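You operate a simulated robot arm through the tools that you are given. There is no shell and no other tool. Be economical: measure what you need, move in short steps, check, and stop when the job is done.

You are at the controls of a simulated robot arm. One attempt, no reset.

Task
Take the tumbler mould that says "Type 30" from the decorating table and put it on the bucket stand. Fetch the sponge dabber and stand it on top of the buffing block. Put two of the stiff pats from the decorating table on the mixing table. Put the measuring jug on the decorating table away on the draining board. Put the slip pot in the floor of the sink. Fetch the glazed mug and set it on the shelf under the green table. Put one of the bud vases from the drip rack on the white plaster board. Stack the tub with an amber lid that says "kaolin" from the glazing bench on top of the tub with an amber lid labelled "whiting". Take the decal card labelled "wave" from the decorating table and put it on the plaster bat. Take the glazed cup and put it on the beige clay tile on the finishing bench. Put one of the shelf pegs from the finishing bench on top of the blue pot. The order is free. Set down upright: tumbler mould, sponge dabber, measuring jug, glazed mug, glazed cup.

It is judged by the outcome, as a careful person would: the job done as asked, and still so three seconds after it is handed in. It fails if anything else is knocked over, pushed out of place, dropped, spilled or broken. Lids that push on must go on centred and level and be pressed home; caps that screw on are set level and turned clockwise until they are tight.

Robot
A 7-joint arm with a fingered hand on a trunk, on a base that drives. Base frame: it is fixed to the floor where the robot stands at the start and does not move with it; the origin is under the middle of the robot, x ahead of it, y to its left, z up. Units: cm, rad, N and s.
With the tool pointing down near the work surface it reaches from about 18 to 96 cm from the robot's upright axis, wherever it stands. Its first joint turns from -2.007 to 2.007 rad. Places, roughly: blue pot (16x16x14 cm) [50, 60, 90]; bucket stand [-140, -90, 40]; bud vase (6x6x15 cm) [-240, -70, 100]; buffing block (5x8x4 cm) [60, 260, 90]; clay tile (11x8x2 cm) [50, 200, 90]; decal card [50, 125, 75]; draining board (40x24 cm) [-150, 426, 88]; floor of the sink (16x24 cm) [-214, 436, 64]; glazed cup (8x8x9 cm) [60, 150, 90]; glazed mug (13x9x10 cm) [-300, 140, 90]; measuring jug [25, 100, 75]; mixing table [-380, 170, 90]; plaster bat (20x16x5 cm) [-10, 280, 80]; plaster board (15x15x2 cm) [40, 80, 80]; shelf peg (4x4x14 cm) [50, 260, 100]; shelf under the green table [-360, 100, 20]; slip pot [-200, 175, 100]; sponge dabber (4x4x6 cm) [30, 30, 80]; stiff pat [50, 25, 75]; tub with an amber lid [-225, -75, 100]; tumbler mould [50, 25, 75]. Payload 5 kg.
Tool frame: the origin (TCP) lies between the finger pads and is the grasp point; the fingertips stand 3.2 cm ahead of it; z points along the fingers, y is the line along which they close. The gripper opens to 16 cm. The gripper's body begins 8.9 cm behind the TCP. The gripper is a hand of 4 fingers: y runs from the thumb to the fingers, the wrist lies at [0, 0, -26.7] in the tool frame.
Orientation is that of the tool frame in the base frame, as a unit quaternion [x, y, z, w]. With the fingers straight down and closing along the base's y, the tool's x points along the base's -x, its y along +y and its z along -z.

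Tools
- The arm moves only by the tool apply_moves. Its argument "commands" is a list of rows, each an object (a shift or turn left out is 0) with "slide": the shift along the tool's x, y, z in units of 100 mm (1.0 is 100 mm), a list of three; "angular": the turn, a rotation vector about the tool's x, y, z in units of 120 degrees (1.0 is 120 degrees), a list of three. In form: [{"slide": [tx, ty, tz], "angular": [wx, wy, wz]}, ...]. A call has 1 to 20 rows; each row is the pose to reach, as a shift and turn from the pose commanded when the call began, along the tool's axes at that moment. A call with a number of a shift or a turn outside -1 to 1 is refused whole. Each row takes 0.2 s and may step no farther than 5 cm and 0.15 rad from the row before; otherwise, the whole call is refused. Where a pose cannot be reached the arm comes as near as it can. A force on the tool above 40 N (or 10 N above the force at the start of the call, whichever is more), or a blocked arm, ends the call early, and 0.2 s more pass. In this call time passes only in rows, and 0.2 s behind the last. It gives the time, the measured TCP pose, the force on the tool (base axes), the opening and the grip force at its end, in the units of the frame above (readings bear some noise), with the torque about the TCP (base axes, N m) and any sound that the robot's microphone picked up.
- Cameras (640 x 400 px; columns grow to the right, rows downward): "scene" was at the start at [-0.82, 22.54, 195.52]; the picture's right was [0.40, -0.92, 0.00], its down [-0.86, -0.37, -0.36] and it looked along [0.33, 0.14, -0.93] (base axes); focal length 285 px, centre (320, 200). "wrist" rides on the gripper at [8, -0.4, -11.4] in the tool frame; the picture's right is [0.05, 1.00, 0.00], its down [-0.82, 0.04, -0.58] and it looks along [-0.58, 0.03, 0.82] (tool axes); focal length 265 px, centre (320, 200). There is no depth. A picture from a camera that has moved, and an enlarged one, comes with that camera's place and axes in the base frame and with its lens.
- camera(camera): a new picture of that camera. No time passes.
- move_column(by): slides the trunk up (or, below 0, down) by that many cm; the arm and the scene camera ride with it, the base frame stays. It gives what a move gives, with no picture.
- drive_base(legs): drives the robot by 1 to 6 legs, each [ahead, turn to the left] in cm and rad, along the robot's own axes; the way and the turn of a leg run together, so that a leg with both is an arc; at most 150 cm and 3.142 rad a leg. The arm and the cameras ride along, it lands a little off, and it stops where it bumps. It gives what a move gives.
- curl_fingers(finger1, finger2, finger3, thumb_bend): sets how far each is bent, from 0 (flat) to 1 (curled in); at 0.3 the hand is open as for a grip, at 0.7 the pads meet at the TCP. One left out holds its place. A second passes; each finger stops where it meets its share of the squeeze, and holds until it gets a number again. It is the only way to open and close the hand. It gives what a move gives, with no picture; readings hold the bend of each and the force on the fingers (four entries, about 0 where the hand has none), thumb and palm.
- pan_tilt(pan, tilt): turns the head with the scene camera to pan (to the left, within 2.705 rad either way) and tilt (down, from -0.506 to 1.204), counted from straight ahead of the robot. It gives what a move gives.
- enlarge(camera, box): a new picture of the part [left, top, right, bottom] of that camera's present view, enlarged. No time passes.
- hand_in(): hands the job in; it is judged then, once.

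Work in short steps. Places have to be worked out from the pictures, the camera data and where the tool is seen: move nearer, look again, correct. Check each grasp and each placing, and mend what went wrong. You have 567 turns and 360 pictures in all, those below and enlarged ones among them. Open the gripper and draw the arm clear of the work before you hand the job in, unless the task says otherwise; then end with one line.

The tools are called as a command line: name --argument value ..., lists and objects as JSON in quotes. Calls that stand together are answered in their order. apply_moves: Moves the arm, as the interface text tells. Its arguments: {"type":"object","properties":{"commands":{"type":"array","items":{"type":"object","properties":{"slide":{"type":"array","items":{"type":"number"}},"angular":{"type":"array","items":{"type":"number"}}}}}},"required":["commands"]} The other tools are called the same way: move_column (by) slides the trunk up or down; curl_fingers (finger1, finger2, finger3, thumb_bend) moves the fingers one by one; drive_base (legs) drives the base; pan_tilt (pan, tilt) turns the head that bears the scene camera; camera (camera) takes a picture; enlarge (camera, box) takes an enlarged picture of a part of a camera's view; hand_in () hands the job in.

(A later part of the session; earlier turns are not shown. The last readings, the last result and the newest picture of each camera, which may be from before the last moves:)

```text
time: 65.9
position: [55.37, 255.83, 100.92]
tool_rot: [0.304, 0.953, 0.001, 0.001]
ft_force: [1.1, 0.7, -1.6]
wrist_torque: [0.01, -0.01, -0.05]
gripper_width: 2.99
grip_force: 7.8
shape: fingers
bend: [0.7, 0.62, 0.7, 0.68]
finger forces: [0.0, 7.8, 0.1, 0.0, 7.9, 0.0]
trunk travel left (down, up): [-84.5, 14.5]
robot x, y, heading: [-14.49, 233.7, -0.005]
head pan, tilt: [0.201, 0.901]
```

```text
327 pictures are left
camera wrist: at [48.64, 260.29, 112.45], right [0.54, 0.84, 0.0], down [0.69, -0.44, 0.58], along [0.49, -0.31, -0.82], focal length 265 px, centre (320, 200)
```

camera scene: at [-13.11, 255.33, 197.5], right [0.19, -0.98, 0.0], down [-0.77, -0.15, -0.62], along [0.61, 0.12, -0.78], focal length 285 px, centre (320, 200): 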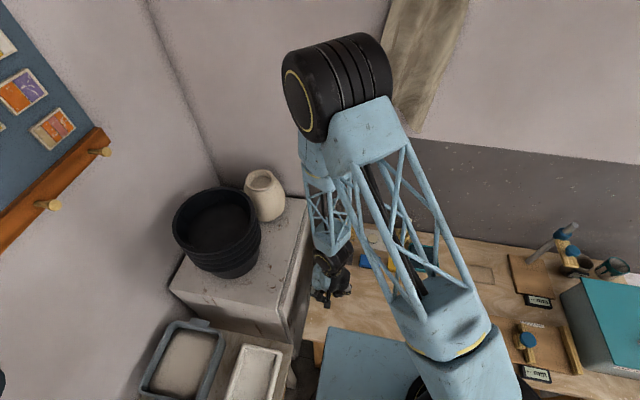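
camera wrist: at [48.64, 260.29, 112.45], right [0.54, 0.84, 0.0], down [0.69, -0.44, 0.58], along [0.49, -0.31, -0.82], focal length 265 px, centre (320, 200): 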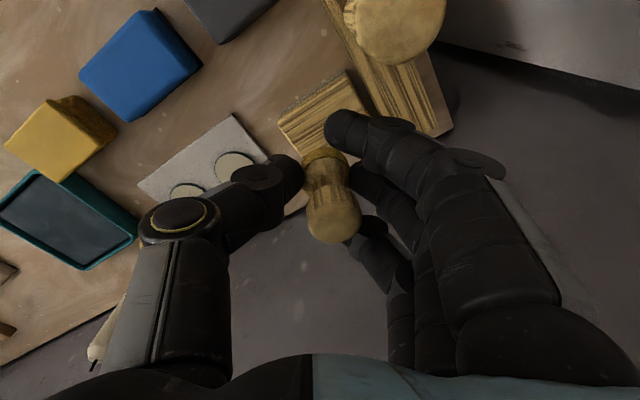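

apply_moves --commands '[{"slide": [0.06, 0, 0.2]}, {"slide": [0.06, 0, 0.4]}, {"slide": [0.06, 0, 0.55]}]'

enlarge --camera "wrist" --box '[220, 60, 440, 260]'

```text
time: 66.7
position: [54.84, 256.27, 95.43]
tool_rot: [0.304, 0.953, 0.0, 0.0]
ft_force: [-0.1, 0.5, 0.0]
wrist_torque: [-0.01, -0.02, 0.02]
gripper_width: 2.98
grip_force: 8.3
shape: fingers
bend: [0.7, 0.62, 0.7, 0.68]
finger forces: [0.0, 7.9, 0.0, 0.0, 7.9, 0.1]
trunk travel left (down, up): [-84.5, 14.5]
robot x, y, heading: [-14.31, 233.73, -0.006]
head pan, tilt: [0.201, 0.901]
```

```text
2.00 times, centred on (330, 160) of wrist
camera zoom: at [48.13, 260.61, 106.86], right [0.54, 0.84, 0.0], down [0.69, -0.44, 0.58], along [0.49, -0.31, -0.82], focal length 531 px, centre (300, 280)
```

zoom: 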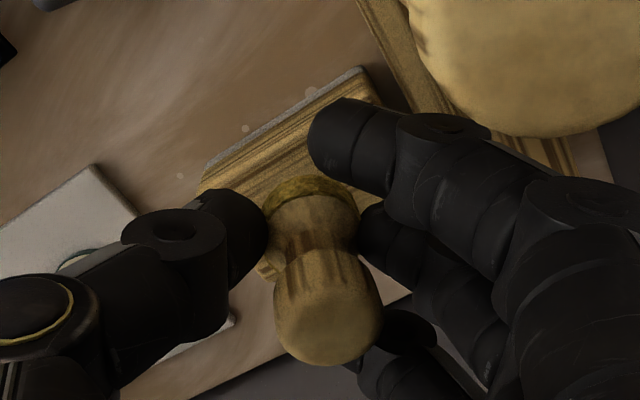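

Dabber lines up over the block. I lower in small steps watching force.

apply_moves --commands '[{"slide": [0, 0, 0.05]}, {"slide": [0, 0, 0.1]}, {"slide": [0, 0, 0.13]}]'

apply_moves --commands '[{"slide": [0, 0, 0.04]}]'

enlarge --camera "wrist" --box '[220, 60, 440, 260]'

```text
time: 67.5
position: [54.72, 256.32, 94.22]
tool_rot: [0.304, 0.953, 0.001, 0.002]
ft_force: [0.2, 0.3, -0.4]
wrist_torque: [0.01, 0.0, 0.03]
gripper_width: 2.97
grip_force: 8.1
shape: fingers
bend: [0.7, 0.62, 0.7, 0.68]
finger forces: [0.1, 7.9, 0.0, 0.0, 7.9, 0.1]
trunk travel left (down, up): [-84.5, 14.5]
robot x, y, heading: [-14.82, 233.58, -0.006]
head pan, tilt: [0.201, 0.901]
```

```text
time: 67.9
position: [54.67, 256.33, 93.78]
tool_rot: [0.304, 0.953, 0.0, 0.002]
ft_force: [-0.1, -0.2, -0.4]
wrist_torque: [0.0, 0.0, 0.0]
gripper_width: 2.96
grip_force: 7.9
shape: fingers
bend: [0.7, 0.62, 0.7, 0.68]
finger forces: [0.0, 7.9, 0.1, 0.0, 7.9, 0.2]
trunk travel left (down, up): [-84.5, 14.5]
robot x, y, heading: [-14.62, 233.49, -0.008]
head pan, tilt: [0.201, 0.901]
```

```text
2.00 times, centred on (330, 160) of wrist
camera zoom: at [48.02, 260.58, 105.2], right [0.54, 0.84, 0.0], down [0.69, -0.44, 0.58], along [0.49, -0.31, -0.82], focal length 531 px, centre (300, 280)
```

zoom: 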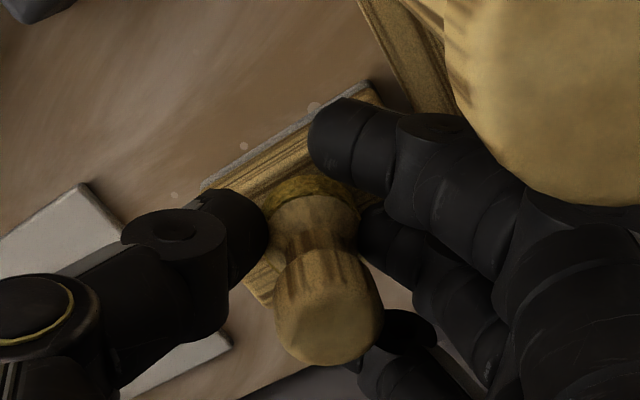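

apply_moves --commands '[{"slide": [0, 0, 0.03]}]'

apply_moves --commands '[{"slide": [0, 0, 0.03]}]'

apply_moves --commands '[{"slide": [0, 0, 0.03]}]'

```text
time: 68.3
position: [54.63, 256.34, 93.51]
tool_rot: [0.304, 0.953, -0.001, 0.001]
ft_force: [0.0, 0.4, -0.6]
wrist_torque: [-0.02, -0.02, 0.03]
gripper_width: 2.99
grip_force: 7.4
shape: fingers
bend: [0.7, 0.62, 0.7, 0.68]
finger forces: [0.0, 7.9, 0.0, 0.0, 7.9, 0.0]
trunk travel left (down, up): [-84.5, 14.5]
robot x, y, heading: [-14.82, 233.51, -0.007]
head pan, tilt: [0.201, 0.901]
```

```text
time: 68.7
position: [54.71, 256.29, 93.18]
tool_rot: [0.304, 0.953, 0.0, 0.001]
ft_force: [-0.6, -0.5, -0.9]
wrist_torque: [0.0, 0.05, 0.03]
gripper_width: 2.97
grip_force: 8.1
shape: fingers
bend: [0.7, 0.62, 0.7, 0.68]
finger forces: [0.0, 8.0, 0.1, 0.0, 7.8, 0.0]
trunk travel left (down, up): [-84.5, 14.5]
robot x, y, heading: [-14.54, 233.37, -0.009]
head pan, tilt: [0.201, 0.901]
```

```text
time: 69.1
position: [54.77, 256.24, 93.0]
tool_rot: [0.305, 0.953, 0.0, 0.001]
ft_force: [-1.1, -1.3, 9.5]
wrist_torque: [0.05, -0.09, -0.01]
gripper_width: 3.01
grip_force: 10.5
shape: fingers
bend: [0.7, 0.64, 0.7, 0.68]
finger forces: [0.0, 9.4, 0.0, 0.0, 11.3, 0.0]
trunk travel left (down, up): [-84.5, 14.5]
robot x, y, heading: [-14.99, 233.53, -0.005]
head pan, tilt: [0.201, 0.901]
```

Contact (9.5 N). Dabber rests on the block; I ease up a hair and open the fingers a bit.

apply_moves --commands '[{"slide": [0, 0, -0.015]}]'

curl_fingers --finger1 0.56 --finger2 0.56 --finger3 0.56 --thumb_bend 0.6

enlarge --camera "wrist" --box '[200, 50, 440, 270]'

```text
time: 69.5
position: [54.66, 256.24, 93.11]
tool_rot: [0.304, 0.953, 0.0, 0.001]
ft_force: [-0.4, 0.2, 4.7]
wrist_torque: [0.05, -0.06, -0.03]
gripper_width: 3.03
grip_force: 9.1
shape: fingers
bend: [0.7, 0.64, 0.7, 0.68]
finger forces: [0.0, 9.1, 0.0, 0.0, 9.5, 0.0]
trunk travel left (down, up): [-84.5, 14.5]
robot x, y, heading: [-14.22, 233.61, -0.009]
head pan, tilt: [0.201, 0.901]
```

```text
time: 70.5
position: [54.63, 256.21, 93.11]
tool_rot: [0.304, 0.953, 0.0, 0.002]
ft_force: [-2.2, -5.6, 12.9]
wrist_torque: [-0.13, 0.1, 0.15]
gripper_width: 5.03
grip_force: 7.5
shape: fingers
bend: [0.61, 0.59, 0.56, 0.61]
finger forces: [5.6, 4.8, 0.1, 0.1, 5.2, 0.0]
trunk travel left (down, up): [-84.5, 14.5]
robot x, y, heading: [-14.6, 233.19, -0.006]
head pan, tilt: [0.201, 0.901]
```

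```text
1.82 times, centred on (320, 160) of wrist
camera zoom: at [47.96, 260.5, 104.54], right [0.54, 0.84, 0.0], down [0.69, -0.44, 0.58], along [0.49, -0.31, -0.82], focal length 483 px, centre (320, 273)
```

zoom: 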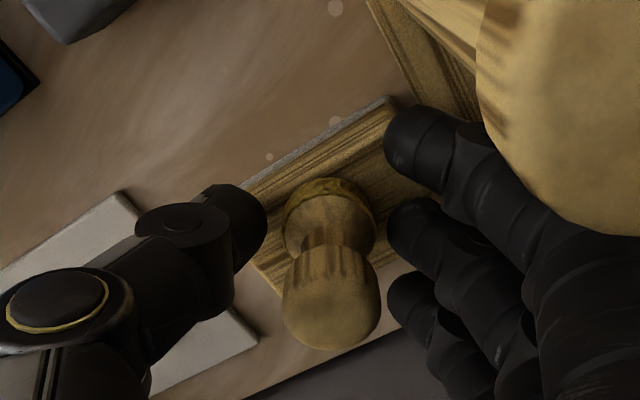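

Dabber stands freely; fingertips touch the block. I raise straight up.

apply_moves --commands '[{"slide": [0, 0, -0.05]}, {"slide": [0, 0, -0.1]}]'

camera --camera "wrist"

```text
time: 71.1
position: [54.79, 256.16, 93.99]
tool_rot: [0.304, 0.953, 0.001, 0.001]
ft_force: [0.4, 0.2, 1.0]
wrist_torque: [0.03, 0.01, -0.01]
gripper_width: 5.98
grip_force: 0.1
shape: fingers
bend: [0.56, 0.56, 0.56, 0.6]
finger forces: [0.0, 0.1, 0.0, 0.0, 0.0, 0.0]
trunk travel left (down, up): [-84.5, 14.5]
robot x, y, heading: [-14.36, 233.33, -0.007]
head pan, tilt: [0.201, 0.901]
```

```text
323 pictures are left
camera wrist: at [48.04, 260.5, 105.48], right [0.54, 0.84, 0.0], down [0.69, -0.44, 0.58], along [0.49, -0.31, -0.82], focal length 265 px, centre (320, 200)
```

wrist: 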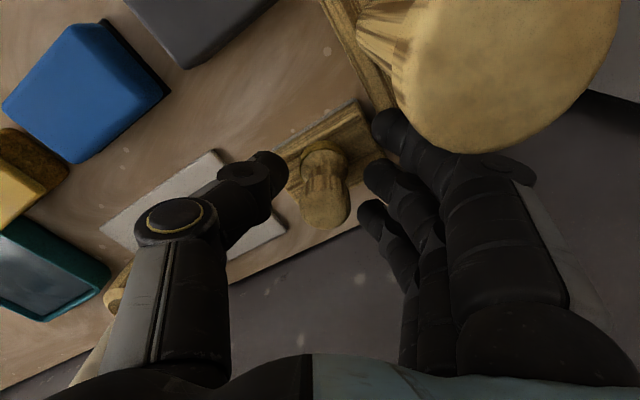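

apply_moves --commands '[{"slide": [0, 0, -0.4]}, {"slide": [0, 0, -0.8]}, {"slide": [0, 0, -1]}]'

apply_moves --commands '[{"slide": [0, 0, -0.4], "angular": [0, 0, -0.058]}, {"slide": [0, 0, -0.8], "angular": [0, 0, -0.116]}, {"slide": [0, 0, -1], "angular": [0, 0, -0.174]}, {"slide": [-0.2, 0, -1], "angular": [0, 0, -0.232]}, {"slide": [-0.2, 0, -1], "angular": [0, 0, -0.29]}]'

camera --camera "wrist"

```text
time: 71.9
position: [54.85, 256.17, 104.07]
tool_rot: [0.304, 0.953, -0.001, 0.0]
ft_force: [-0.9, 0.1, 0.5]
wrist_torque: [0.02, -0.01, 0.03]
gripper_width: 5.97
grip_force: 0.0
shape: fingers
bend: [0.56, 0.56, 0.56, 0.6]
finger forces: [0.0, 0.0, 0.0, 0.0, 0.1, 0.0]
trunk travel left (down, up): [-84.5, 14.5]
robot x, y, heading: [-14.78, 233.57, -0.008]
head pan, tilt: [0.201, 0.901]
```

```text
time: 73.1
position: [56.4, 255.14, 114.12]
tool_rot: [0.004, 1.0, 0.0, 0.002]
ft_force: [-0.4, 0.5, 0.4]
wrist_torque: [0.03, 0.01, -0.02]
gripper_width: 5.99
grip_force: 0.1
shape: fingers
bend: [0.56, 0.56, 0.56, 0.6]
finger forces: [0.0, 0.0, 0.0, 0.0, 0.1, 0.0]
trunk travel left (down, up): [-84.5, 14.5]
robot x, y, heading: [-15.15, 233.88, -0.006]
head pan, tilt: [0.201, 0.901]
```

```text
322 pictures are left
camera wrist: at [48.43, 254.79, 125.58], right [-0.04, 1.0, 0.0], down [0.81, 0.04, 0.58], along [0.58, 0.02, -0.82], focal length 265 px, centre (320, 200)
```

wrist: 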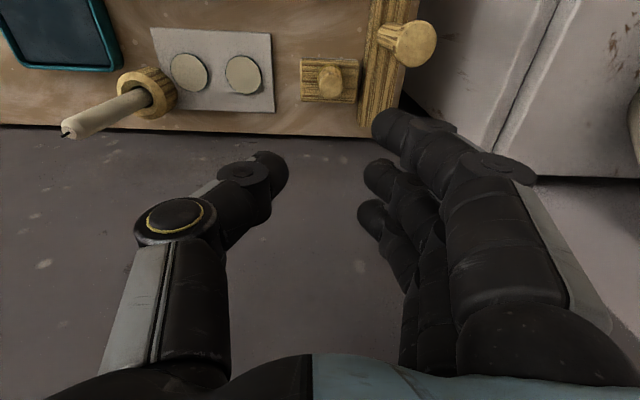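

Dabber is standing on the block. Next the shelf pegs: I pull back to view them between the fingers.

apply_moves --commands '[{"slide": [0.4, 0, 0]}, {"slide": [0.8, 0.1, 0]}, {"slide": [0.9, 0.3, 0]}]'

camera --camera "wrist"

enlarge --camera "wrist" --box '[300, 0, 460, 140]'

```text
time: 73.9
position: [47.36, 258.39, 114.06]
tool_rot: [0.005, 1.0, 0.0, 0.002]
ft_force: [0.4, 0.7, -0.2]
wrist_torque: [-0.03, -0.01, 0.03]
gripper_width: 6.02
grip_force: 0.0
shape: fingers
bend: [0.56, 0.56, 0.56, 0.6]
finger forces: [0.0, 0.1, 0.1, 0.0, 0.0, 0.0]
trunk travel left (down, up): [-84.5, 14.5]
robot x, y, heading: [-14.91, 233.8, -0.008]
head pan, tilt: [0.201, 0.901]
```

```text
321 pictures are left
camera wrist: at [39.39, 257.98, 125.53], right [-0.04, 1.0, 0.0], down [0.81, 0.03, 0.58], along [0.58, 0.02, -0.82], focal length 265 px, centre (320, 200)
```

wrist: 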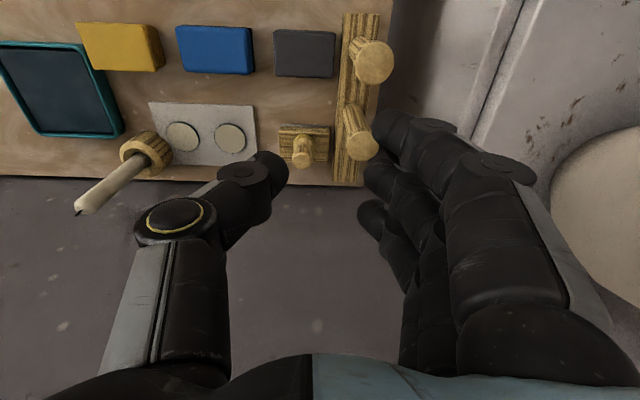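

```text
2.86 times, centred on (380, 70) of wrist
camera zoom: at [39.39, 257.98, 125.53], right [-0.04, 1.0, 0.0], down [0.81, 0.03, 0.58], along [0.58, 0.02, -0.82], focal length 758 px, centre (149, 571)
```

zoom: 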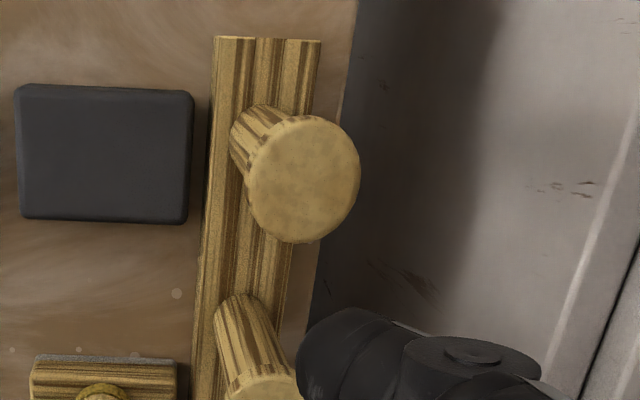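

Peg 1 is an upright cylinder at about (42.5,262.4), top z≈101.5. I open a bit, position over it and descend.

curl_fingers --finger1 0.48 --finger2 0.48 --finger3 0.48 --thumb_bend 0.48

apply_moves --commands '[{"slide": [0.25, 0.2, 0]}, {"slide": [0.48, 0.4, 0.1]}, {"slide": [0.48, 0.4, 0.4]}]'

camera --camera "wrist"

```text
time: 74.9
position: [47.47, 258.12, 114.11]
tool_rot: [0.005, 1.0, 0.0, 0.002]
ft_force: [-0.6, 0.1, -1.2]
wrist_torque: [0.0, -0.05, 0.0]
gripper_width: 9.82
grip_force: 0.1
shape: fingers
bend: [0.48, 0.48, 0.48, 0.48]
finger forces: [0.0, 0.1, 0.1, 0.0, 0.1, 0.1]
trunk travel left (down, up): [-84.5, 14.5]
robot x, y, heading: [-14.93, 233.49, -0.008]
head pan, tilt: [0.201, 0.901]
```

```text
time: 75.7
position: [42.67, 262.22, 110.12]
tool_rot: [0.006, 1.0, -0.001, 0.001]
ft_force: [0.4, -0.2, 0.1]
wrist_torque: [-0.02, 0.01, 0.02]
gripper_width: 9.86
grip_force: 0.1
shape: fingers
bend: [0.48, 0.48, 0.48, 0.48]
finger forces: [0.0, 0.0, 0.0, 0.0, 0.1, 0.0]
trunk travel left (down, up): [-84.5, 14.5]
robot x, y, heading: [-14.97, 234.08, -0.009]
head pan, tilt: [0.201, 0.901]
```

```text
319 pictures are left
camera wrist: at [34.84, 261.95, 121.52], right [-0.04, 1.0, 0.0], down [0.82, 0.03, 0.58], along [0.58, 0.02, -0.82], focal length 265 px, centre (320, 200)
```

wrist: 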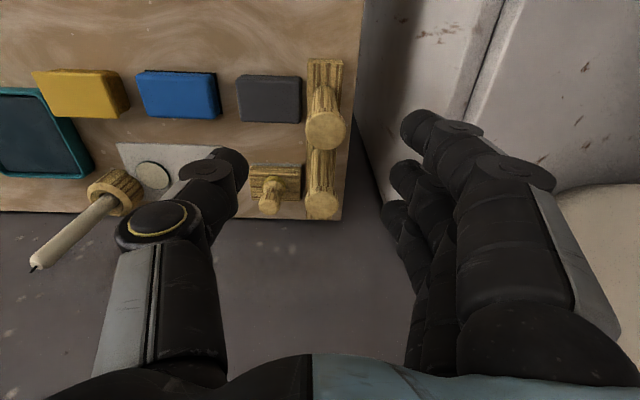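

apply_moves --commands '[{"slide": [0.02, 0.03, 0.4]}, {"slide": [0.02, 0.03, 0.7]}, {"slide": [0.02, 0.03, 1.0]}]'

apply_moves --commands '[{"slide": [0, 0, 0.3]}]'

camera --camera "wrist"

```text
time: 76.5
position: [42.55, 262.64, 100.07]
tool_rot: [0.006, 1.0, 0.0, 0.0]
ft_force: [0.3, 0.6, -0.6]
wrist_torque: [-0.02, -0.02, 0.0]
gripper_width: 9.85
grip_force: 0.0
shape: fingers
bend: [0.48, 0.48, 0.48, 0.48]
finger forces: [0.0, 0.0, 0.0, 0.0, 0.1, 0.1]
trunk travel left (down, up): [-84.5, 14.5]
robot x, y, heading: [-14.76, 233.33, -0.011]
head pan, tilt: [0.201, 0.901]
```

```text
time: 76.9
position: [42.46, 262.68, 96.86]
tool_rot: [0.005, 1.0, 0.0, 0.0]
ft_force: [-1.2, 0.3, 0.4]
wrist_torque: [-0.03, 0.0, 0.01]
gripper_width: 9.87
grip_force: 0.0
shape: fingers
bend: [0.48, 0.48, 0.48, 0.48]
finger forces: [0.0, 0.0, 0.1, 0.0, 0.0, 0.1]
trunk travel left (down, up): [-84.5, 14.5]
robot x, y, heading: [-14.36, 233.55, -0.007]
head pan, tilt: [0.201, 0.901]
```

```text
318 pictures are left
camera wrist: at [34.55, 262.3, 108.35], right [-0.04, 1.0, 0.0], down [0.82, 0.03, 0.58], along [0.58, 0.02, -0.82], focal length 265 px, centre (320, 200)
```

wrist: 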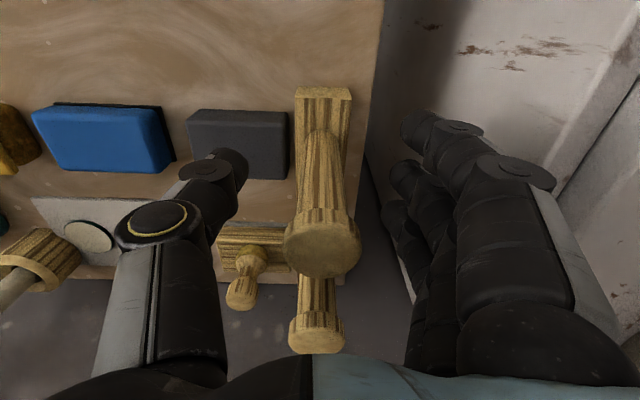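

The peg has a flared head; the pads are on the shaft below it. Close.

curl_fingers --finger1 0.7 --finger2 0.72 --finger3 0.7 --thumb_bend 0.7

apply_moves --commands '[{"slide": [0, 0, -0.15]}, {"slide": [0, 0, -0.3]}]'

camera --camera "wrist"

```text
time: 77.9
position: [42.37, 262.5, 97.05]
tool_rot: [0.006, 1.0, 0.0, 0.001]
ft_force: [0.1, 0.8, 0.3]
wrist_torque: [0.04, 0.05, -0.03]
gripper_width: 2.92
grip_force: 8.4
shape: fingers
bend: [0.7, 0.65, 0.7, 0.68]
finger forces: [0.0, 8.5, 0.0, 0.0, 8.1, 0.0]
trunk travel left (down, up): [-84.5, 14.5]
robot x, y, heading: [-14.74, 233.99, -0.004]
head pan, tilt: [0.201, 0.901]
```

```text
time: 78.5
position: [42.39, 262.41, 100.11]
tool_rot: [0.006, 1.0, -0.001, 0.0]
ft_force: [-0.1, 0.7, -1.1]
wrist_torque: [0.03, 0.02, 0.02]
gripper_width: 2.91
grip_force: 7.6
shape: fingers
bend: [0.7, 0.65, 0.7, 0.68]
finger forces: [0.1, 8.2, 0.1, 0.0, 8.0, 0.1]
trunk travel left (down, up): [-84.5, 14.5]
robot x, y, heading: [-14.72, 233.56, -0.003]
head pan, tilt: [0.201, 0.901]
```

```text
317 pictures are left
camera wrist: at [34.38, 262.11, 111.46], right [-0.04, 1.0, 0.0], down [0.82, 0.03, 0.58], along [0.58, 0.02, -0.82], focal length 265 px, centre (320, 200)
```

wrist: 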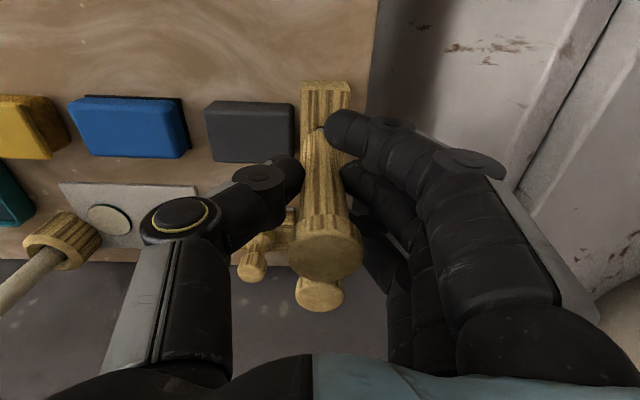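

apply_moves --commands '[{"slide": [0, 0, -0.3]}, {"slide": [0, 0, -0.7]}, {"slide": [0, 0, -1]}]'

apply_moves --commands '[{"slide": [0, 0, -0.3]}, {"slide": [0, 0, -0.5]}]'

camera --camera "wrist"

```text
time: 79.3
position: [42.36, 262.41, 110.21]
tool_rot: [0.005, 1.0, 0.001, 0.0]
ft_force: [0.8, 1.0, -0.6]
wrist_torque: [0.01, 0.0, 0.0]
gripper_width: 2.92
grip_force: 8.1
shape: fingers
bend: [0.7, 0.65, 0.7, 0.68]
finger forces: [0.0, 8.2, 0.0, 0.0, 8.0, 0.0]
trunk travel left (down, up): [-84.5, 14.5]
robot x, y, heading: [-14.57, 233.67, -0.008]
head pan, tilt: [0.201, 0.901]
```

```text
time: 79.9
position: [42.23, 262.58, 115.05]
tool_rot: [0.004, 1.0, -0.001, 0.001]
ft_force: [-0.3, 0.3, -1.1]
wrist_torque: [-0.03, 0.0, -0.01]
gripper_width: 2.93
grip_force: 8.1
shape: fingers
bend: [0.7, 0.65, 0.7, 0.68]
finger forces: [0.0, 8.1, 0.0, 0.0, 8.0, 0.1]
trunk travel left (down, up): [-84.5, 14.5]
robot x, y, heading: [-14.49, 233.64, -0.005]
head pan, tilt: [0.201, 0.901]
```

```text
316 pictures are left
camera wrist: at [34.3, 262.26, 126.5], right [-0.04, 1.0, 0.0], down [0.82, 0.03, 0.58], along [0.58, 0.02, -0.82], focal length 265 px, centre (320, 200)
```

wrist: 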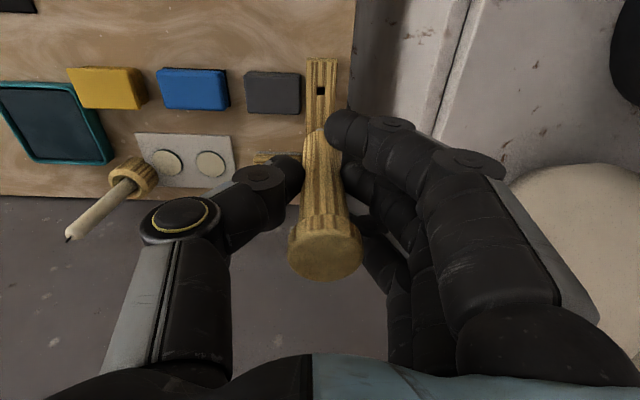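

Peg in hand. I drive back to the decorating table, in front of the blue pot.

drive_base --legs '[[-38, 0.005], [0, -1.571], [95, 0], [93, 0], [0, 1.571]]'

pan_tilt --pan 0.1 --tilt 0.9

camera --camera "scene"

```text
time: 98.8
position: [3.99, 80.93, 115.11]
tool_rot: [-0.009, 1.0, 0.0, 0.001]
ft_force: [0.2, 0.4, 0.2]
wrist_torque: [-0.04, 0.04, -0.05]
gripper_width: 2.88
grip_force: 6.3
shape: fingers
bend: [0.7, 0.65, 0.7, 0.68]
finger forces: [0.1, 6.9, 0.0, 0.0, 6.5, 0.1]
trunk travel left (down, up): [-84.5, 14.5]
robot x, y, heading: [-52.04, 49.96, 0.021]
head pan, tilt: [0.201, 0.901]
```

```text
time: 99.5
position: [3.81, 80.91, 115.07]
tool_rot: [-0.009, 1.0, 0.0, 0.0]
ft_force: [0.5, 0.7, -0.5]
wrist_torque: [0.03, 0.0, 0.0]
gripper_width: 2.89
grip_force: 6.4
shape: fingers
bend: [0.7, 0.65, 0.7, 0.68]
finger forces: [0.0, 6.9, 0.1, 0.0, 6.6, 0.1]
trunk travel left (down, up): [-84.5, 14.5]
robot x, y, heading: [-51.9, 50.24, 0.022]
head pan, tilt: [0.099, 0.901]
```

```text
315 pictures are left
camera scene: at [-51.11, 71.38, 199.51], right [0.12, -0.99, 0.0], down [-0.78, -0.09, -0.62], along [0.62, 0.07, -0.78], focal length 285 px, centre (320, 200)
```

scene: 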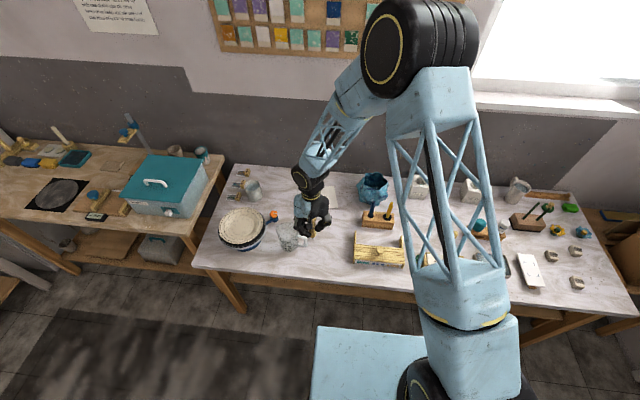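

enlarge --camera "scene" --box '[400, 160, 640, 310]'

enlarge --camera "scene" --box '[200, 150, 440, 300]'

curl_fingers --finger2 0.75 --thumb_bend 0.75

```text
2.67 times, centred on (520, 235) of scene
camera zoom: at [-51.11, 71.38, 199.51], right [0.12, -0.99, 0.0], down [-0.78, -0.09, -0.62], along [0.62, 0.07, -0.78], focal length 760 px, centre (-213, 107)
```

zoom: 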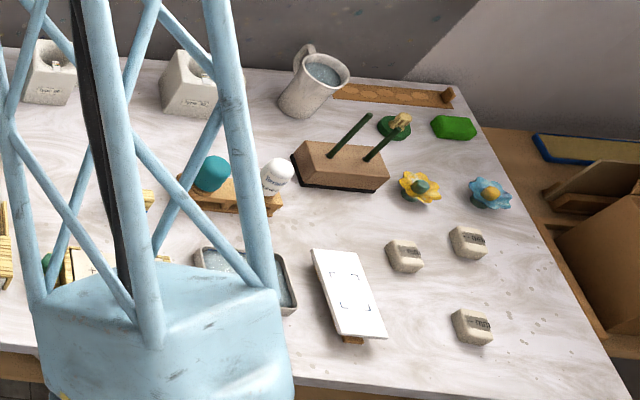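

```text
2.67 times, centred on (320, 225) of scene
camera zoom: at [-51.11, 71.38, 199.51], right [0.12, -0.99, 0.0], down [-0.78, -0.09, -0.62], along [0.62, 0.07, -0.78], focal length 760 px, centre (320, 133)
```

zoom: 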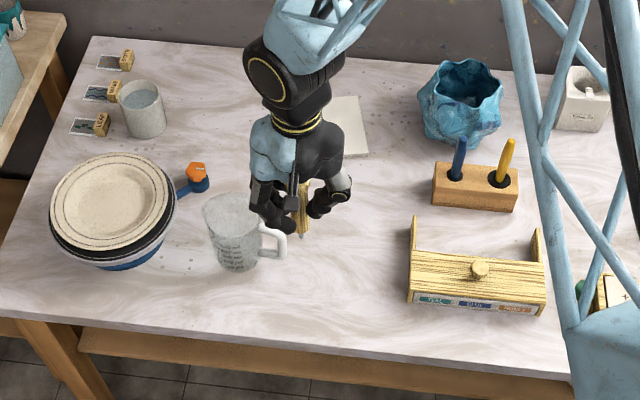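

```text
time: 100.5
position: [3.87, 80.91, 115.08]
tool_rot: [-0.009, 1.0, 0.0, 0.0]
ft_force: [-0.1, 0.8, -0.7]
wrist_torque: [-0.01, 0.0, 0.02]
gripper_width: 2.33
grip_force: 9.3
shape: fingers
bend: [0.7, 0.63, 0.7, 0.71]
finger forces: [0.0, 9.0, 0.0, 0.0, 8.4, 0.0]
trunk travel left (down, up): [-84.5, 14.5]
robot x, y, heading: [-52.35, 50.26, 0.018]
head pan, tilt: [0.099, 0.901]
```

Grip refreshed. I drive forward toward the table so the pot is in reach, then inspect it from above.

drive_base --legs '[[47, -0.02]]'

apply_moves --commands '[{"slide": [0, -0.4, -0.3]}, {"slide": [0, -0.8, -0.5]}, {"slide": [0, -1, -0.5]}]'

camera --camera "wrist"

```text
time: 103.4
position: [52.72, 81.02, 115.09]
tool_rot: [-0.003, 1.0, 0.0, 0.0]
ft_force: [0.4, -0.2, -1.1]
wrist_torque: [-0.02, 0.03, -0.01]
gripper_width: 2.34
grip_force: 8.6
shape: fingers
bend: [0.7, 0.63, 0.7, 0.71]
finger forces: [0.1, 9.0, 0.0, 0.0, 8.5, 0.0]
trunk travel left (down, up): [-84.5, 14.5]
robot x, y, heading: [-3.99, 51.14, 0.008]
head pan, tilt: [0.099, 0.901]
```

```text
time: 104.2
position: [52.69, 70.85, 120.07]
tool_rot: [-0.003, 1.0, 0.0, 0.002]
ft_force: [0.0, -0.1, -1.0]
wrist_torque: [0.02, -0.01, 0.06]
gripper_width: 2.35
grip_force: 8.7
shape: fingers
bend: [0.7, 0.63, 0.7, 0.71]
finger forces: [0.0, 9.0, 0.0, 0.0, 8.4, 0.1]
trunk travel left (down, up): [-84.5, 14.5]
robot x, y, heading: [-3.82, 50.93, 0.004]
head pan, tilt: [0.099, 0.901]
```

```text
312 pictures are left
camera wrist: at [44.83, 70.43, 131.48], right [-0.06, 1.0, 0.0], down [0.81, 0.05, 0.58], along [0.58, 0.03, -0.82], focal length 265 px, centre (320, 200)
```

wrist: 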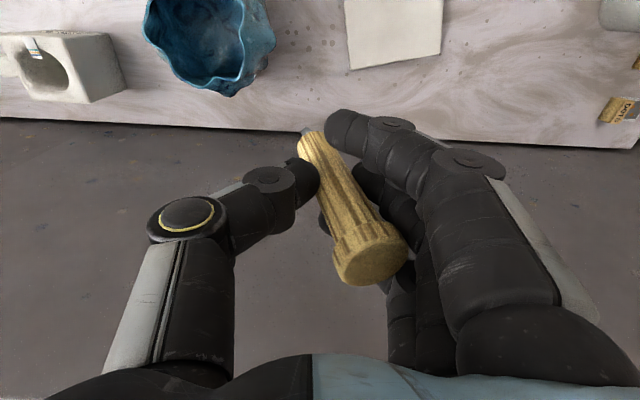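

apply_moves --commands '[{"slide": [0.4, -0.2, 0]}, {"slide": [0.7, -0.5, 0]}, {"slide": [1.0, -0.6, 0]}]'

camera --camera "wrist"

pan_tilt --pan -0.05 --tilt 1.0

camera --camera "scene"

```text
time: 105.0
position: [42.48, 64.74, 120.14]
tool_rot: [-0.002, 1.0, 0.0, 0.001]
ft_force: [-0.3, -0.8, -0.6]
wrist_torque: [-0.04, 0.01, 0.03]
gripper_width: 2.32
grip_force: 8.6
shape: fingers
bend: [0.7, 0.63, 0.7, 0.71]
finger forces: [0.0, 9.1, 0.0, 0.1, 8.4, 0.0]
trunk travel left (down, up): [-84.5, 14.5]
robot x, y, heading: [-3.96, 51.19, 0.006]
head pan, tilt: [0.099, 0.901]
```

```text
311 pictures are left
camera wrist: at [34.56, 64.32, 131.55], right [-0.06, 1.0, 0.0], down [0.81, 0.05, 0.58], along [0.58, 0.03, -0.82], focal length 265 px, centre (320, 200)
```

wrist: 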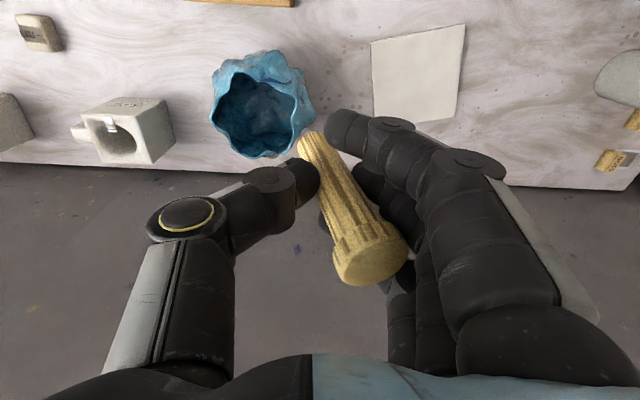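

```text
time: 105.7
position: [42.76, 64.77, 120.02]
tool_rot: [-0.001, 1.0, 0.001, 0.001]
ft_force: [0.1, 0.7, 0.0]
wrist_torque: [-0.02, -0.02, 0.0]
gripper_width: 2.32
grip_force: 8.5
shape: fingers
bend: [0.7, 0.63, 0.7, 0.71]
finger forces: [0.0, 9.0, 0.0, 0.0, 8.4, 0.0]
trunk travel left (down, up): [-84.5, 14.5]
robot x, y, heading: [-3.98, 50.8, 0.006]
head pan, tilt: [-0.051, 1.0]
```

```text
310 pictures are left
camera scene: at [-3.08, 70.97, 198.79], right [-0.04, -1.0, 0.0], down [-0.84, 0.04, -0.54], along [0.54, -0.02, -0.84], focal length 285 px, centre (320, 200)
```

scene: 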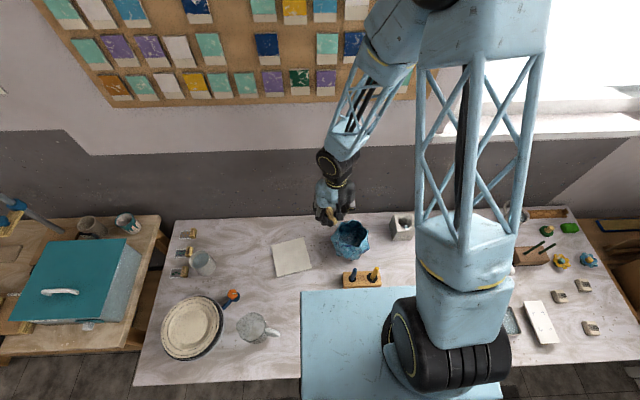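

enlarge --camera "scene" --box '[300, 200, 396, 260]'

enlarge --camera "wrist" --box '[190, 30, 340, 170]'

```text
6.67 times, centred on (348, 230) of scene
camera zoom: at [-3.08, 70.97, 198.79], right [-0.04, -1.0, 0.0], down [-0.84, 0.04, -0.54], along [0.54, -0.02, -0.84], focal length 1899 px, centre (133, 0)
```

zoom: 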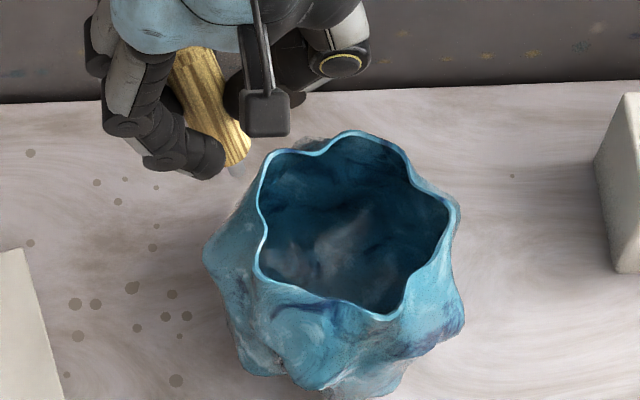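

```text
2.86 times, centred on (265, 100) of wrist
camera zoom: at [34.74, 64.31, 131.5], right [-0.06, 1.0, 0.0], down [0.81, 0.05, 0.58], along [0.58, 0.03, -0.82], focal length 758 px, centre (477, 486)
```

zoom: 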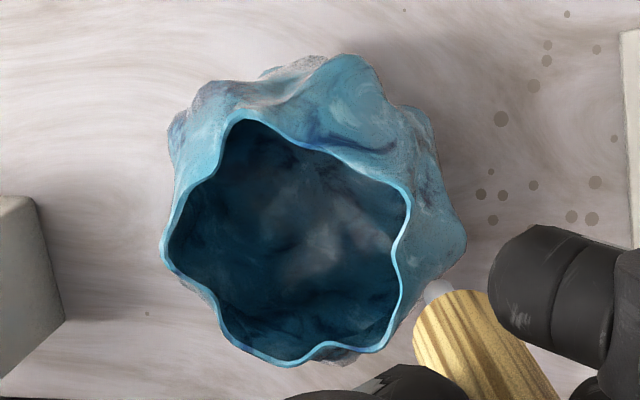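

The pot is a deep open bowl with a flat rim; I'll lay the peg across it. For that I want the peg horizontal under a downward hand, so I first lay it on a clear spot of this table (around x 14–28, y 72), pivoting it in the pinch. Clear the outer fingers and move there.

curl_fingers --finger1 0.42 --finger3 0.42

apply_moves --commands '[{"slide": [0.4, 0.1, 0]}, {"slide": [0.8, 0.3, 0]}, {"slide": [1.0, 0.5, 0.1]}]'

apply_moves --commands '[{"slide": [0.4, 0.1, 0.2]}, {"slide": [0.8, 0.2, 0.4]}, {"slide": [1.0, 0.25, 0.7]}]'

apply_moves --commands '[{"slide": [0.4, 0, 0.2]}, {"slide": [0.7, 0, 0.5]}]'

camera --camera "wrist"

camera --camera "scene"

```text
time: 106.7
position: [42.68, 64.71, 119.98]
tool_rot: [-0.003, 1.0, 0.001, 0.0]
ft_force: [-0.3, 0.9, 0.2]
wrist_torque: [0.0, 0.02, -0.02]
gripper_width: 6.99
grip_force: 9.4
shape: fingers
bend: [0.42, 0.63, 0.42, 0.71]
finger forces: [0.0, 9.1, 0.0, 0.0, 8.4, 0.1]
trunk travel left (down, up): [-84.5, 14.5]
robot x, y, heading: [-3.98, 50.9, 0.009]
head pan, tilt: [-0.051, 1.0]
```

```text
time: 107.5
position: [32.59, 70.01, 118.9]
tool_rot: [-0.001, 1.0, -0.001, 0.001]
ft_force: [0.2, 1.4, -1.0]
wrist_torque: [-0.05, 0.02, -0.02]
gripper_width: 6.94
grip_force: 8.6
shape: fingers
bend: [0.42, 0.63, 0.42, 0.72]
finger forces: [0.1, 9.0, 0.1, 0.1, 8.4, 0.0]
trunk travel left (down, up): [-84.5, 14.5]
robot x, y, heading: [-3.7, 50.93, 0.011]
head pan, tilt: [-0.051, 1.0]
```

```text
time: 108.3
position: [25.76, 75.64, 110.44]
tool_rot: [-0.002, 1.0, -0.002, 0.0]
ft_force: [-0.1, 0.4, -0.7]
wrist_torque: [-0.1, 0.02, -0.02]
gripper_width: 6.94
grip_force: 8.3
shape: fingers
bend: [0.42, 0.63, 0.42, 0.72]
finger forces: [0.0, 8.9, 0.0, 0.1, 8.3, 0.0]
out of reach, approached as far as the arm can: row 1, 2, 3
trunk travel left (down, up): [-84.5, 14.5]
robot x, y, heading: [-3.8, 51.07, 0.005]
head pan, tilt: [-0.051, 1.0]
```

```text
time: 108.9
position: [19.71, 76.81, 104.4]
tool_rot: [-0.002, 1.0, -0.001, 0.001]
ft_force: [-0.1, 0.1, -0.4]
wrist_torque: [-0.02, -0.05, -0.01]
gripper_width: 6.93
grip_force: 8.7
shape: fingers
bend: [0.42, 0.63, 0.42, 0.72]
finger forces: [0.0, 8.9, 0.0, 0.0, 8.3, 0.1]
out of reach, approached as far as the arm can: row 1, 2
trunk travel left (down, up): [-84.5, 14.5]
robot x, y, heading: [-3.98, 51.02, 0.01]
head pan, tilt: [-0.051, 1.0]
```

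```text
307 pictures are left
camera wrist: at [11.73, 76.37, 115.79], right [-0.06, 1.0, 0.0], down [0.81, 0.05, 0.58], along [0.58, 0.03, -0.82], focal length 265 px, centre (320, 200)
```

wrist: 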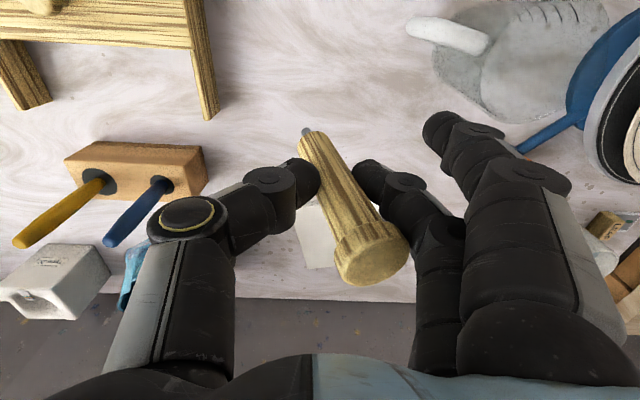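

```text
306 pictures are left
camera scene: at [-3.13, 70.91, 198.81], right [-0.04, -1.0, 0.0], down [-0.84, 0.04, -0.54], along [0.54, -0.02, -0.84], focal length 285 px, centre (320, 200)
```

scene: 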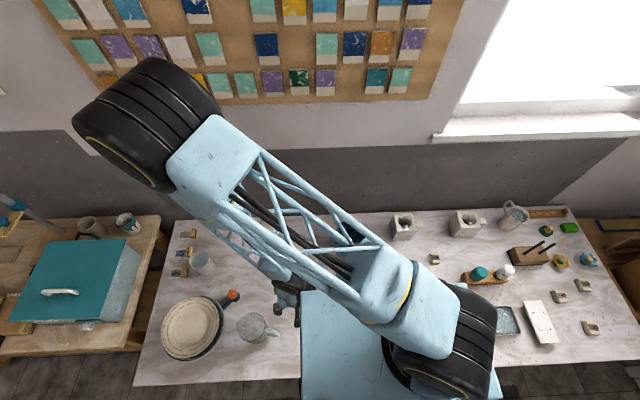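

Too close for the arm to reach comfortably; I back the base 22 cm and continue.

drive_base --legs '[[-24, 0]]'

apply_moves --commands '[{"slide": [-0.4, -0.1, 0]}, {"slide": [-0.8, -0.2, 0]}, {"slide": [-1.0, -0.2, 0]}]'

apply_moves --commands '[{"slide": [-0.4, -0.1, 0]}, {"slide": [-0.8, -0.2, 0]}, {"slide": [-1.0, -0.2, 0.2]}]'

camera --camera "wrist"

```text
time: 110.7
position: [-5.11, 76.7, 104.41]
tool_rot: [-0.004, 1.0, 0.0, 0.002]
ft_force: [-1.0, -0.2, 1.4]
wrist_torque: [0.0, -0.04, -0.01]
gripper_width: 6.95
grip_force: 8.6
shape: fingers
bend: [0.42, 0.63, 0.42, 0.72]
finger forces: [0.0, 8.9, 0.0, 0.0, 8.3, 0.1]
trunk travel left (down, up): [-84.5, 14.5]
robot x, y, heading: [-28.23, 50.94, 0.009]
head pan, tilt: [-0.051, 1.0]
```

```text
time: 111.5
position: [5.11, 74.87, 104.3]
tool_rot: [-0.004, 1.0, -0.001, -0.001]
ft_force: [0.2, 0.0, -0.6]
wrist_torque: [0.01, -0.03, 0.0]
gripper_width: 6.94
grip_force: 8.5
shape: fingers
bend: [0.42, 0.63, 0.42, 0.72]
finger forces: [0.0, 8.8, 0.2, 0.0, 8.3, 0.0]
trunk travel left (down, up): [-84.5, 14.5]
robot x, y, heading: [-28.34, 50.62, 0.011]
head pan, tilt: [-0.051, 1.0]
```

```text
time: 112.3
position: [15.34, 72.92, 102.12]
tool_rot: [-0.005, 1.0, -0.002, 0.0]
ft_force: [0.4, 0.4, -1.2]
wrist_torque: [-0.03, 0.02, 0.03]
gripper_width: 6.94
grip_force: 8.4
shape: fingers
bend: [0.42, 0.63, 0.42, 0.72]
finger forces: [0.0, 8.8, 0.1, 0.1, 8.1, 0.1]
trunk travel left (down, up): [-84.5, 14.5]
robot x, y, heading: [-28.79, 50.73, 0.014]
head pan, tilt: [-0.051, 1.0]
```

```text
305 pictures are left
camera wrist: at [7.33, 72.43, 113.58], right [-0.06, 1.0, 0.0], down [0.82, 0.05, 0.58], along [0.58, 0.03, -0.82], focal length 265 px, centre (320, 200)
```

wrist: 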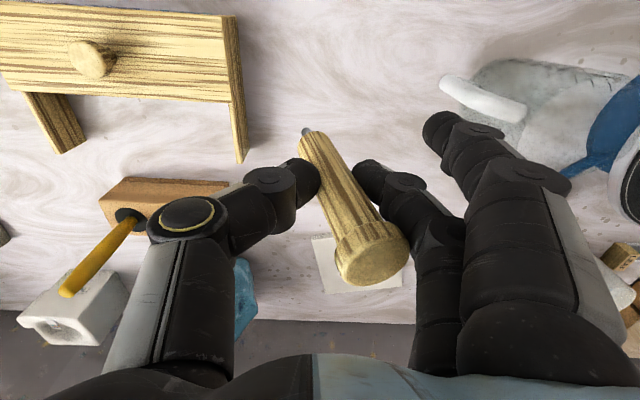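

apply_moves --commands '[{"slide": [0, 0, 0.4]}, {"slide": [0, 0, 0.75]}]'

apply_moves --commands '[{"slide": [0, 0, 0.1]}, {"slide": [0, 0, 0.15]}]'

apply_moves --commands '[{"slide": [0, 0, 0.05]}, {"slide": [0, 0, 0.1]}]'

camera --camera "wrist"

```text
time: 112.9
position: [15.13, 72.65, 94.72]
tool_rot: [-0.005, 1.0, -0.001, 0.0]
ft_force: [0.4, -0.8, -0.1]
wrist_torque: [0.03, 0.0, 0.01]
gripper_width: 6.94
grip_force: 9.1
shape: fingers
bend: [0.42, 0.63, 0.42, 0.72]
finger forces: [0.0, 8.8, 0.0, 0.0, 8.2, 0.0]
trunk travel left (down, up): [-84.5, 14.5]
robot x, y, heading: [-28.67, 51.16, 0.014]
head pan, tilt: [-0.051, 1.0]
```

```text
time: 113.5
position: [15.18, 72.69, 93.37]
tool_rot: [-0.005, 1.0, 0.0, 0.0]
ft_force: [0.1, -1.1, -1.2]
wrist_torque: [0.0, 0.01, 0.0]
gripper_width: 6.92
grip_force: 8.5
shape: fingers
bend: [0.42, 0.63, 0.42, 0.72]
finger forces: [0.1, 8.7, 0.1, 0.1, 8.1, 0.0]
trunk travel left (down, up): [-84.5, 14.5]
robot x, y, heading: [-28.1, 50.59, 0.011]
head pan, tilt: [-0.051, 1.0]
```

```text
time: 114.1
position: [15.09, 72.82, 92.34]
tool_rot: [-0.005, 1.0, 0.0, 0.0]
ft_force: [-0.3, -0.3, -0.4]
wrist_torque: [-0.01, 0.03, 0.0]
gripper_width: 6.94
grip_force: 8.0
shape: fingers
bend: [0.42, 0.63, 0.42, 0.72]
finger forces: [0.1, 8.7, 0.1, 0.0, 8.1, 0.0]
trunk travel left (down, up): [-84.5, 14.5]
robot x, y, heading: [-28.52, 50.55, 0.013]
head pan, tilt: [-0.051, 1.0]
```

```text
304 pictures are left
camera wrist: at [7.17, 72.3, 103.77], right [-0.06, 1.0, 0.0], down [0.82, 0.05, 0.58], along [0.58, 0.03, -0.82], focal length 265 px, centre (320, 200)
```

wrist: 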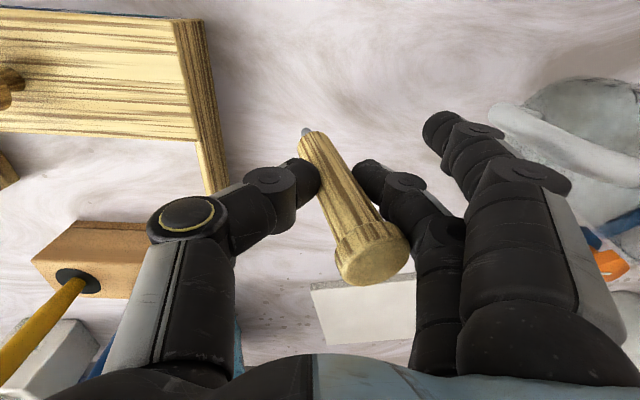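

apply_moves --commands '[{"slide": [0, 0, 0.05]}, {"slide": [0, 0, 0.09]}]'

apply_moves --commands '[{"slide": [0, 0, 0.04]}, {"slide": [0, 0, 0.08]}]'

apply_moves --commands '[{"slide": [0, 0, 0.04]}]'

apply_moves --commands '[{"slide": [0, 0, 0.04]}]'

```text
time: 114.7
position: [15.13, 72.81, 91.46]
tool_rot: [-0.004, 1.0, -0.001, 0.0]
ft_force: [-0.3, 0.5, -0.1]
wrist_torque: [-0.01, -0.01, 0.0]
gripper_width: 6.95
grip_force: 8.2
shape: fingers
bend: [0.42, 0.63, 0.42, 0.72]
finger forces: [0.1, 8.7, 0.1, 0.0, 8.1, 0.0]
trunk travel left (down, up): [-84.5, 14.5]
robot x, y, heading: [-28.26, 50.58, 0.014]
head pan, tilt: [-0.051, 1.0]
```

```text
time: 115.3
position: [15.15, 72.88, 90.69]
tool_rot: [-0.004, 1.0, 0.0, 0.001]
ft_force: [0.2, 0.7, 0.1]
wrist_torque: [-0.02, 0.01, 0.01]
gripper_width: 6.91
grip_force: 7.9
shape: fingers
bend: [0.42, 0.63, 0.42, 0.72]
finger forces: [0.0, 8.8, 0.0, 0.0, 8.2, 0.0]
trunk travel left (down, up): [-84.5, 14.5]
robot x, y, heading: [-28.42, 50.63, 0.013]
head pan, tilt: [-0.051, 1.0]
```

```text
time: 115.7
position: [15.15, 72.85, 90.3]
tool_rot: [-0.005, 1.0, -0.001, 0.0]
ft_force: [0.4, 0.1, -0.1]
wrist_torque: [-0.01, -0.04, 0.0]
gripper_width: 6.95
grip_force: 8.7
shape: fingers
bend: [0.42, 0.63, 0.42, 0.72]
finger forces: [0.0, 8.7, 0.0, 0.1, 8.1, 0.0]
trunk travel left (down, up): [-84.5, 14.5]
robot x, y, heading: [-28.2, 50.9, 0.015]
head pan, tilt: [-0.051, 1.0]
```

```text
time: 116.1
position: [15.12, 72.85, 89.94]
tool_rot: [-0.005, 1.0, -0.002, 0.0]
ft_force: [-0.8, 1.5, 4.9]
wrist_torque: [0.02, 0.02, -0.03]
gripper_width: 6.9
grip_force: 9.5
shape: fingers
bend: [0.42, 0.63, 0.42, 0.72]
finger forces: [0.0, 9.3, 0.1, 0.0, 9.2, 0.1]
trunk travel left (down, up): [-84.5, 14.5]
robot x, y, heading: [-28.82, 50.89, 0.007]
head pan, tilt: [-0.051, 1.0]
```

Tip contact at TCP z≈90. Now I swing the hand forward along an arc so the peg pivots toward horizontal.

apply_moves --commands '[{"slide": [-0.125, 0, 0.005]}, {"slide": [-0.246, 0, 0.03]}, {"slide": [-0.36, 0, 0.07]}, {"slide": [-0.475, 0, 0.125]}]'

camera --camera "wrist"

```text
time: 117.1
position: [19.9, 72.64, 88.56]
tool_rot: [-0.004, 1.0, -0.001, -0.001]
ft_force: [0.2, -1.4, -0.1]
wrist_torque: [-0.02, 0.03, 0.0]
gripper_width: 6.74
grip_force: 6.9
shape: fingers
bend: [0.42, 0.63, 0.42, 0.73]
finger forces: [0.0, 7.3, 0.0, 0.1, 6.4, 0.1]
trunk travel left (down, up): [-84.5, 14.5]
robot x, y, heading: [-28.73, 50.92, 0.008]
head pan, tilt: [-0.051, 1.0]
```

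```text
303 pictures are left
camera wrist: at [11.95, 72.22, 100.02], right [-0.06, 1.0, 0.0], down [0.81, 0.05, 0.58], along [0.58, 0.03, -0.82], focal length 265 px, centre (320, 200)
```

wrist: 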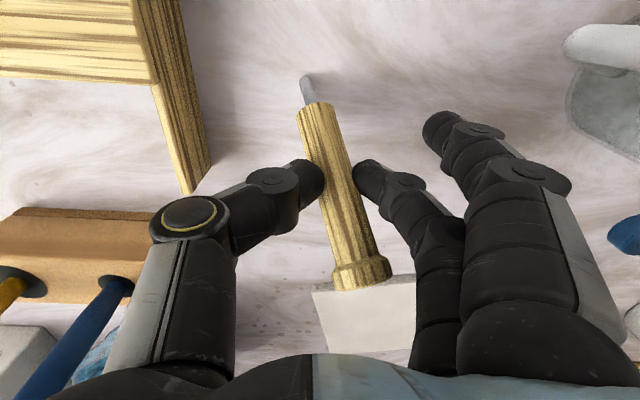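

The pivot works. I continue the arc, shifting 1 cm away from the drawer unit.

apply_moves --commands '[{"slide": [-0.135, 0.03, 0.09]}, {"slide": [-0.255, 0.06, 0.2]}, {"slide": [-0.345, 0.09, 0.33]}, {"slide": [-0.4, 0.1, 0.41]}]'

camera --camera "wrist"

```text
time: 118.1
position: [23.62, 73.93, 84.29]
tool_rot: [-0.005, 1.0, -0.003, -0.001]
ft_force: [0.4, 0.3, -0.2]
wrist_torque: [0.02, 0.0, 0.02]
gripper_width: 6.0
grip_force: 0.1
shape: fingers
bend: [0.42, 0.67, 0.42, 0.76]
finger forces: [0.0, 0.1, 0.0, 0.1, 0.1, 0.0]
trunk travel left (down, up): [-84.5, 14.5]
robot x, y, heading: [-27.98, 50.89, 0.012]
head pan, tilt: [-0.051, 1.0]
```

```text
302 pictures are left
camera wrist: at [15.85, 73.33, 95.81], right [-0.06, 1.0, 0.0], down [0.82, 0.05, 0.58], along [0.58, 0.03, -0.82], focal length 265 px, centre (320, 200)
```

wrist: 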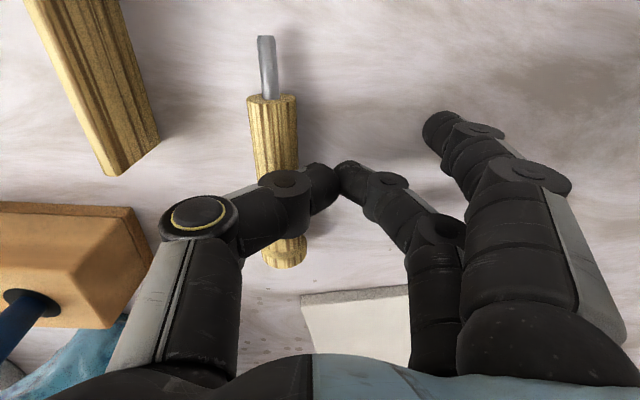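

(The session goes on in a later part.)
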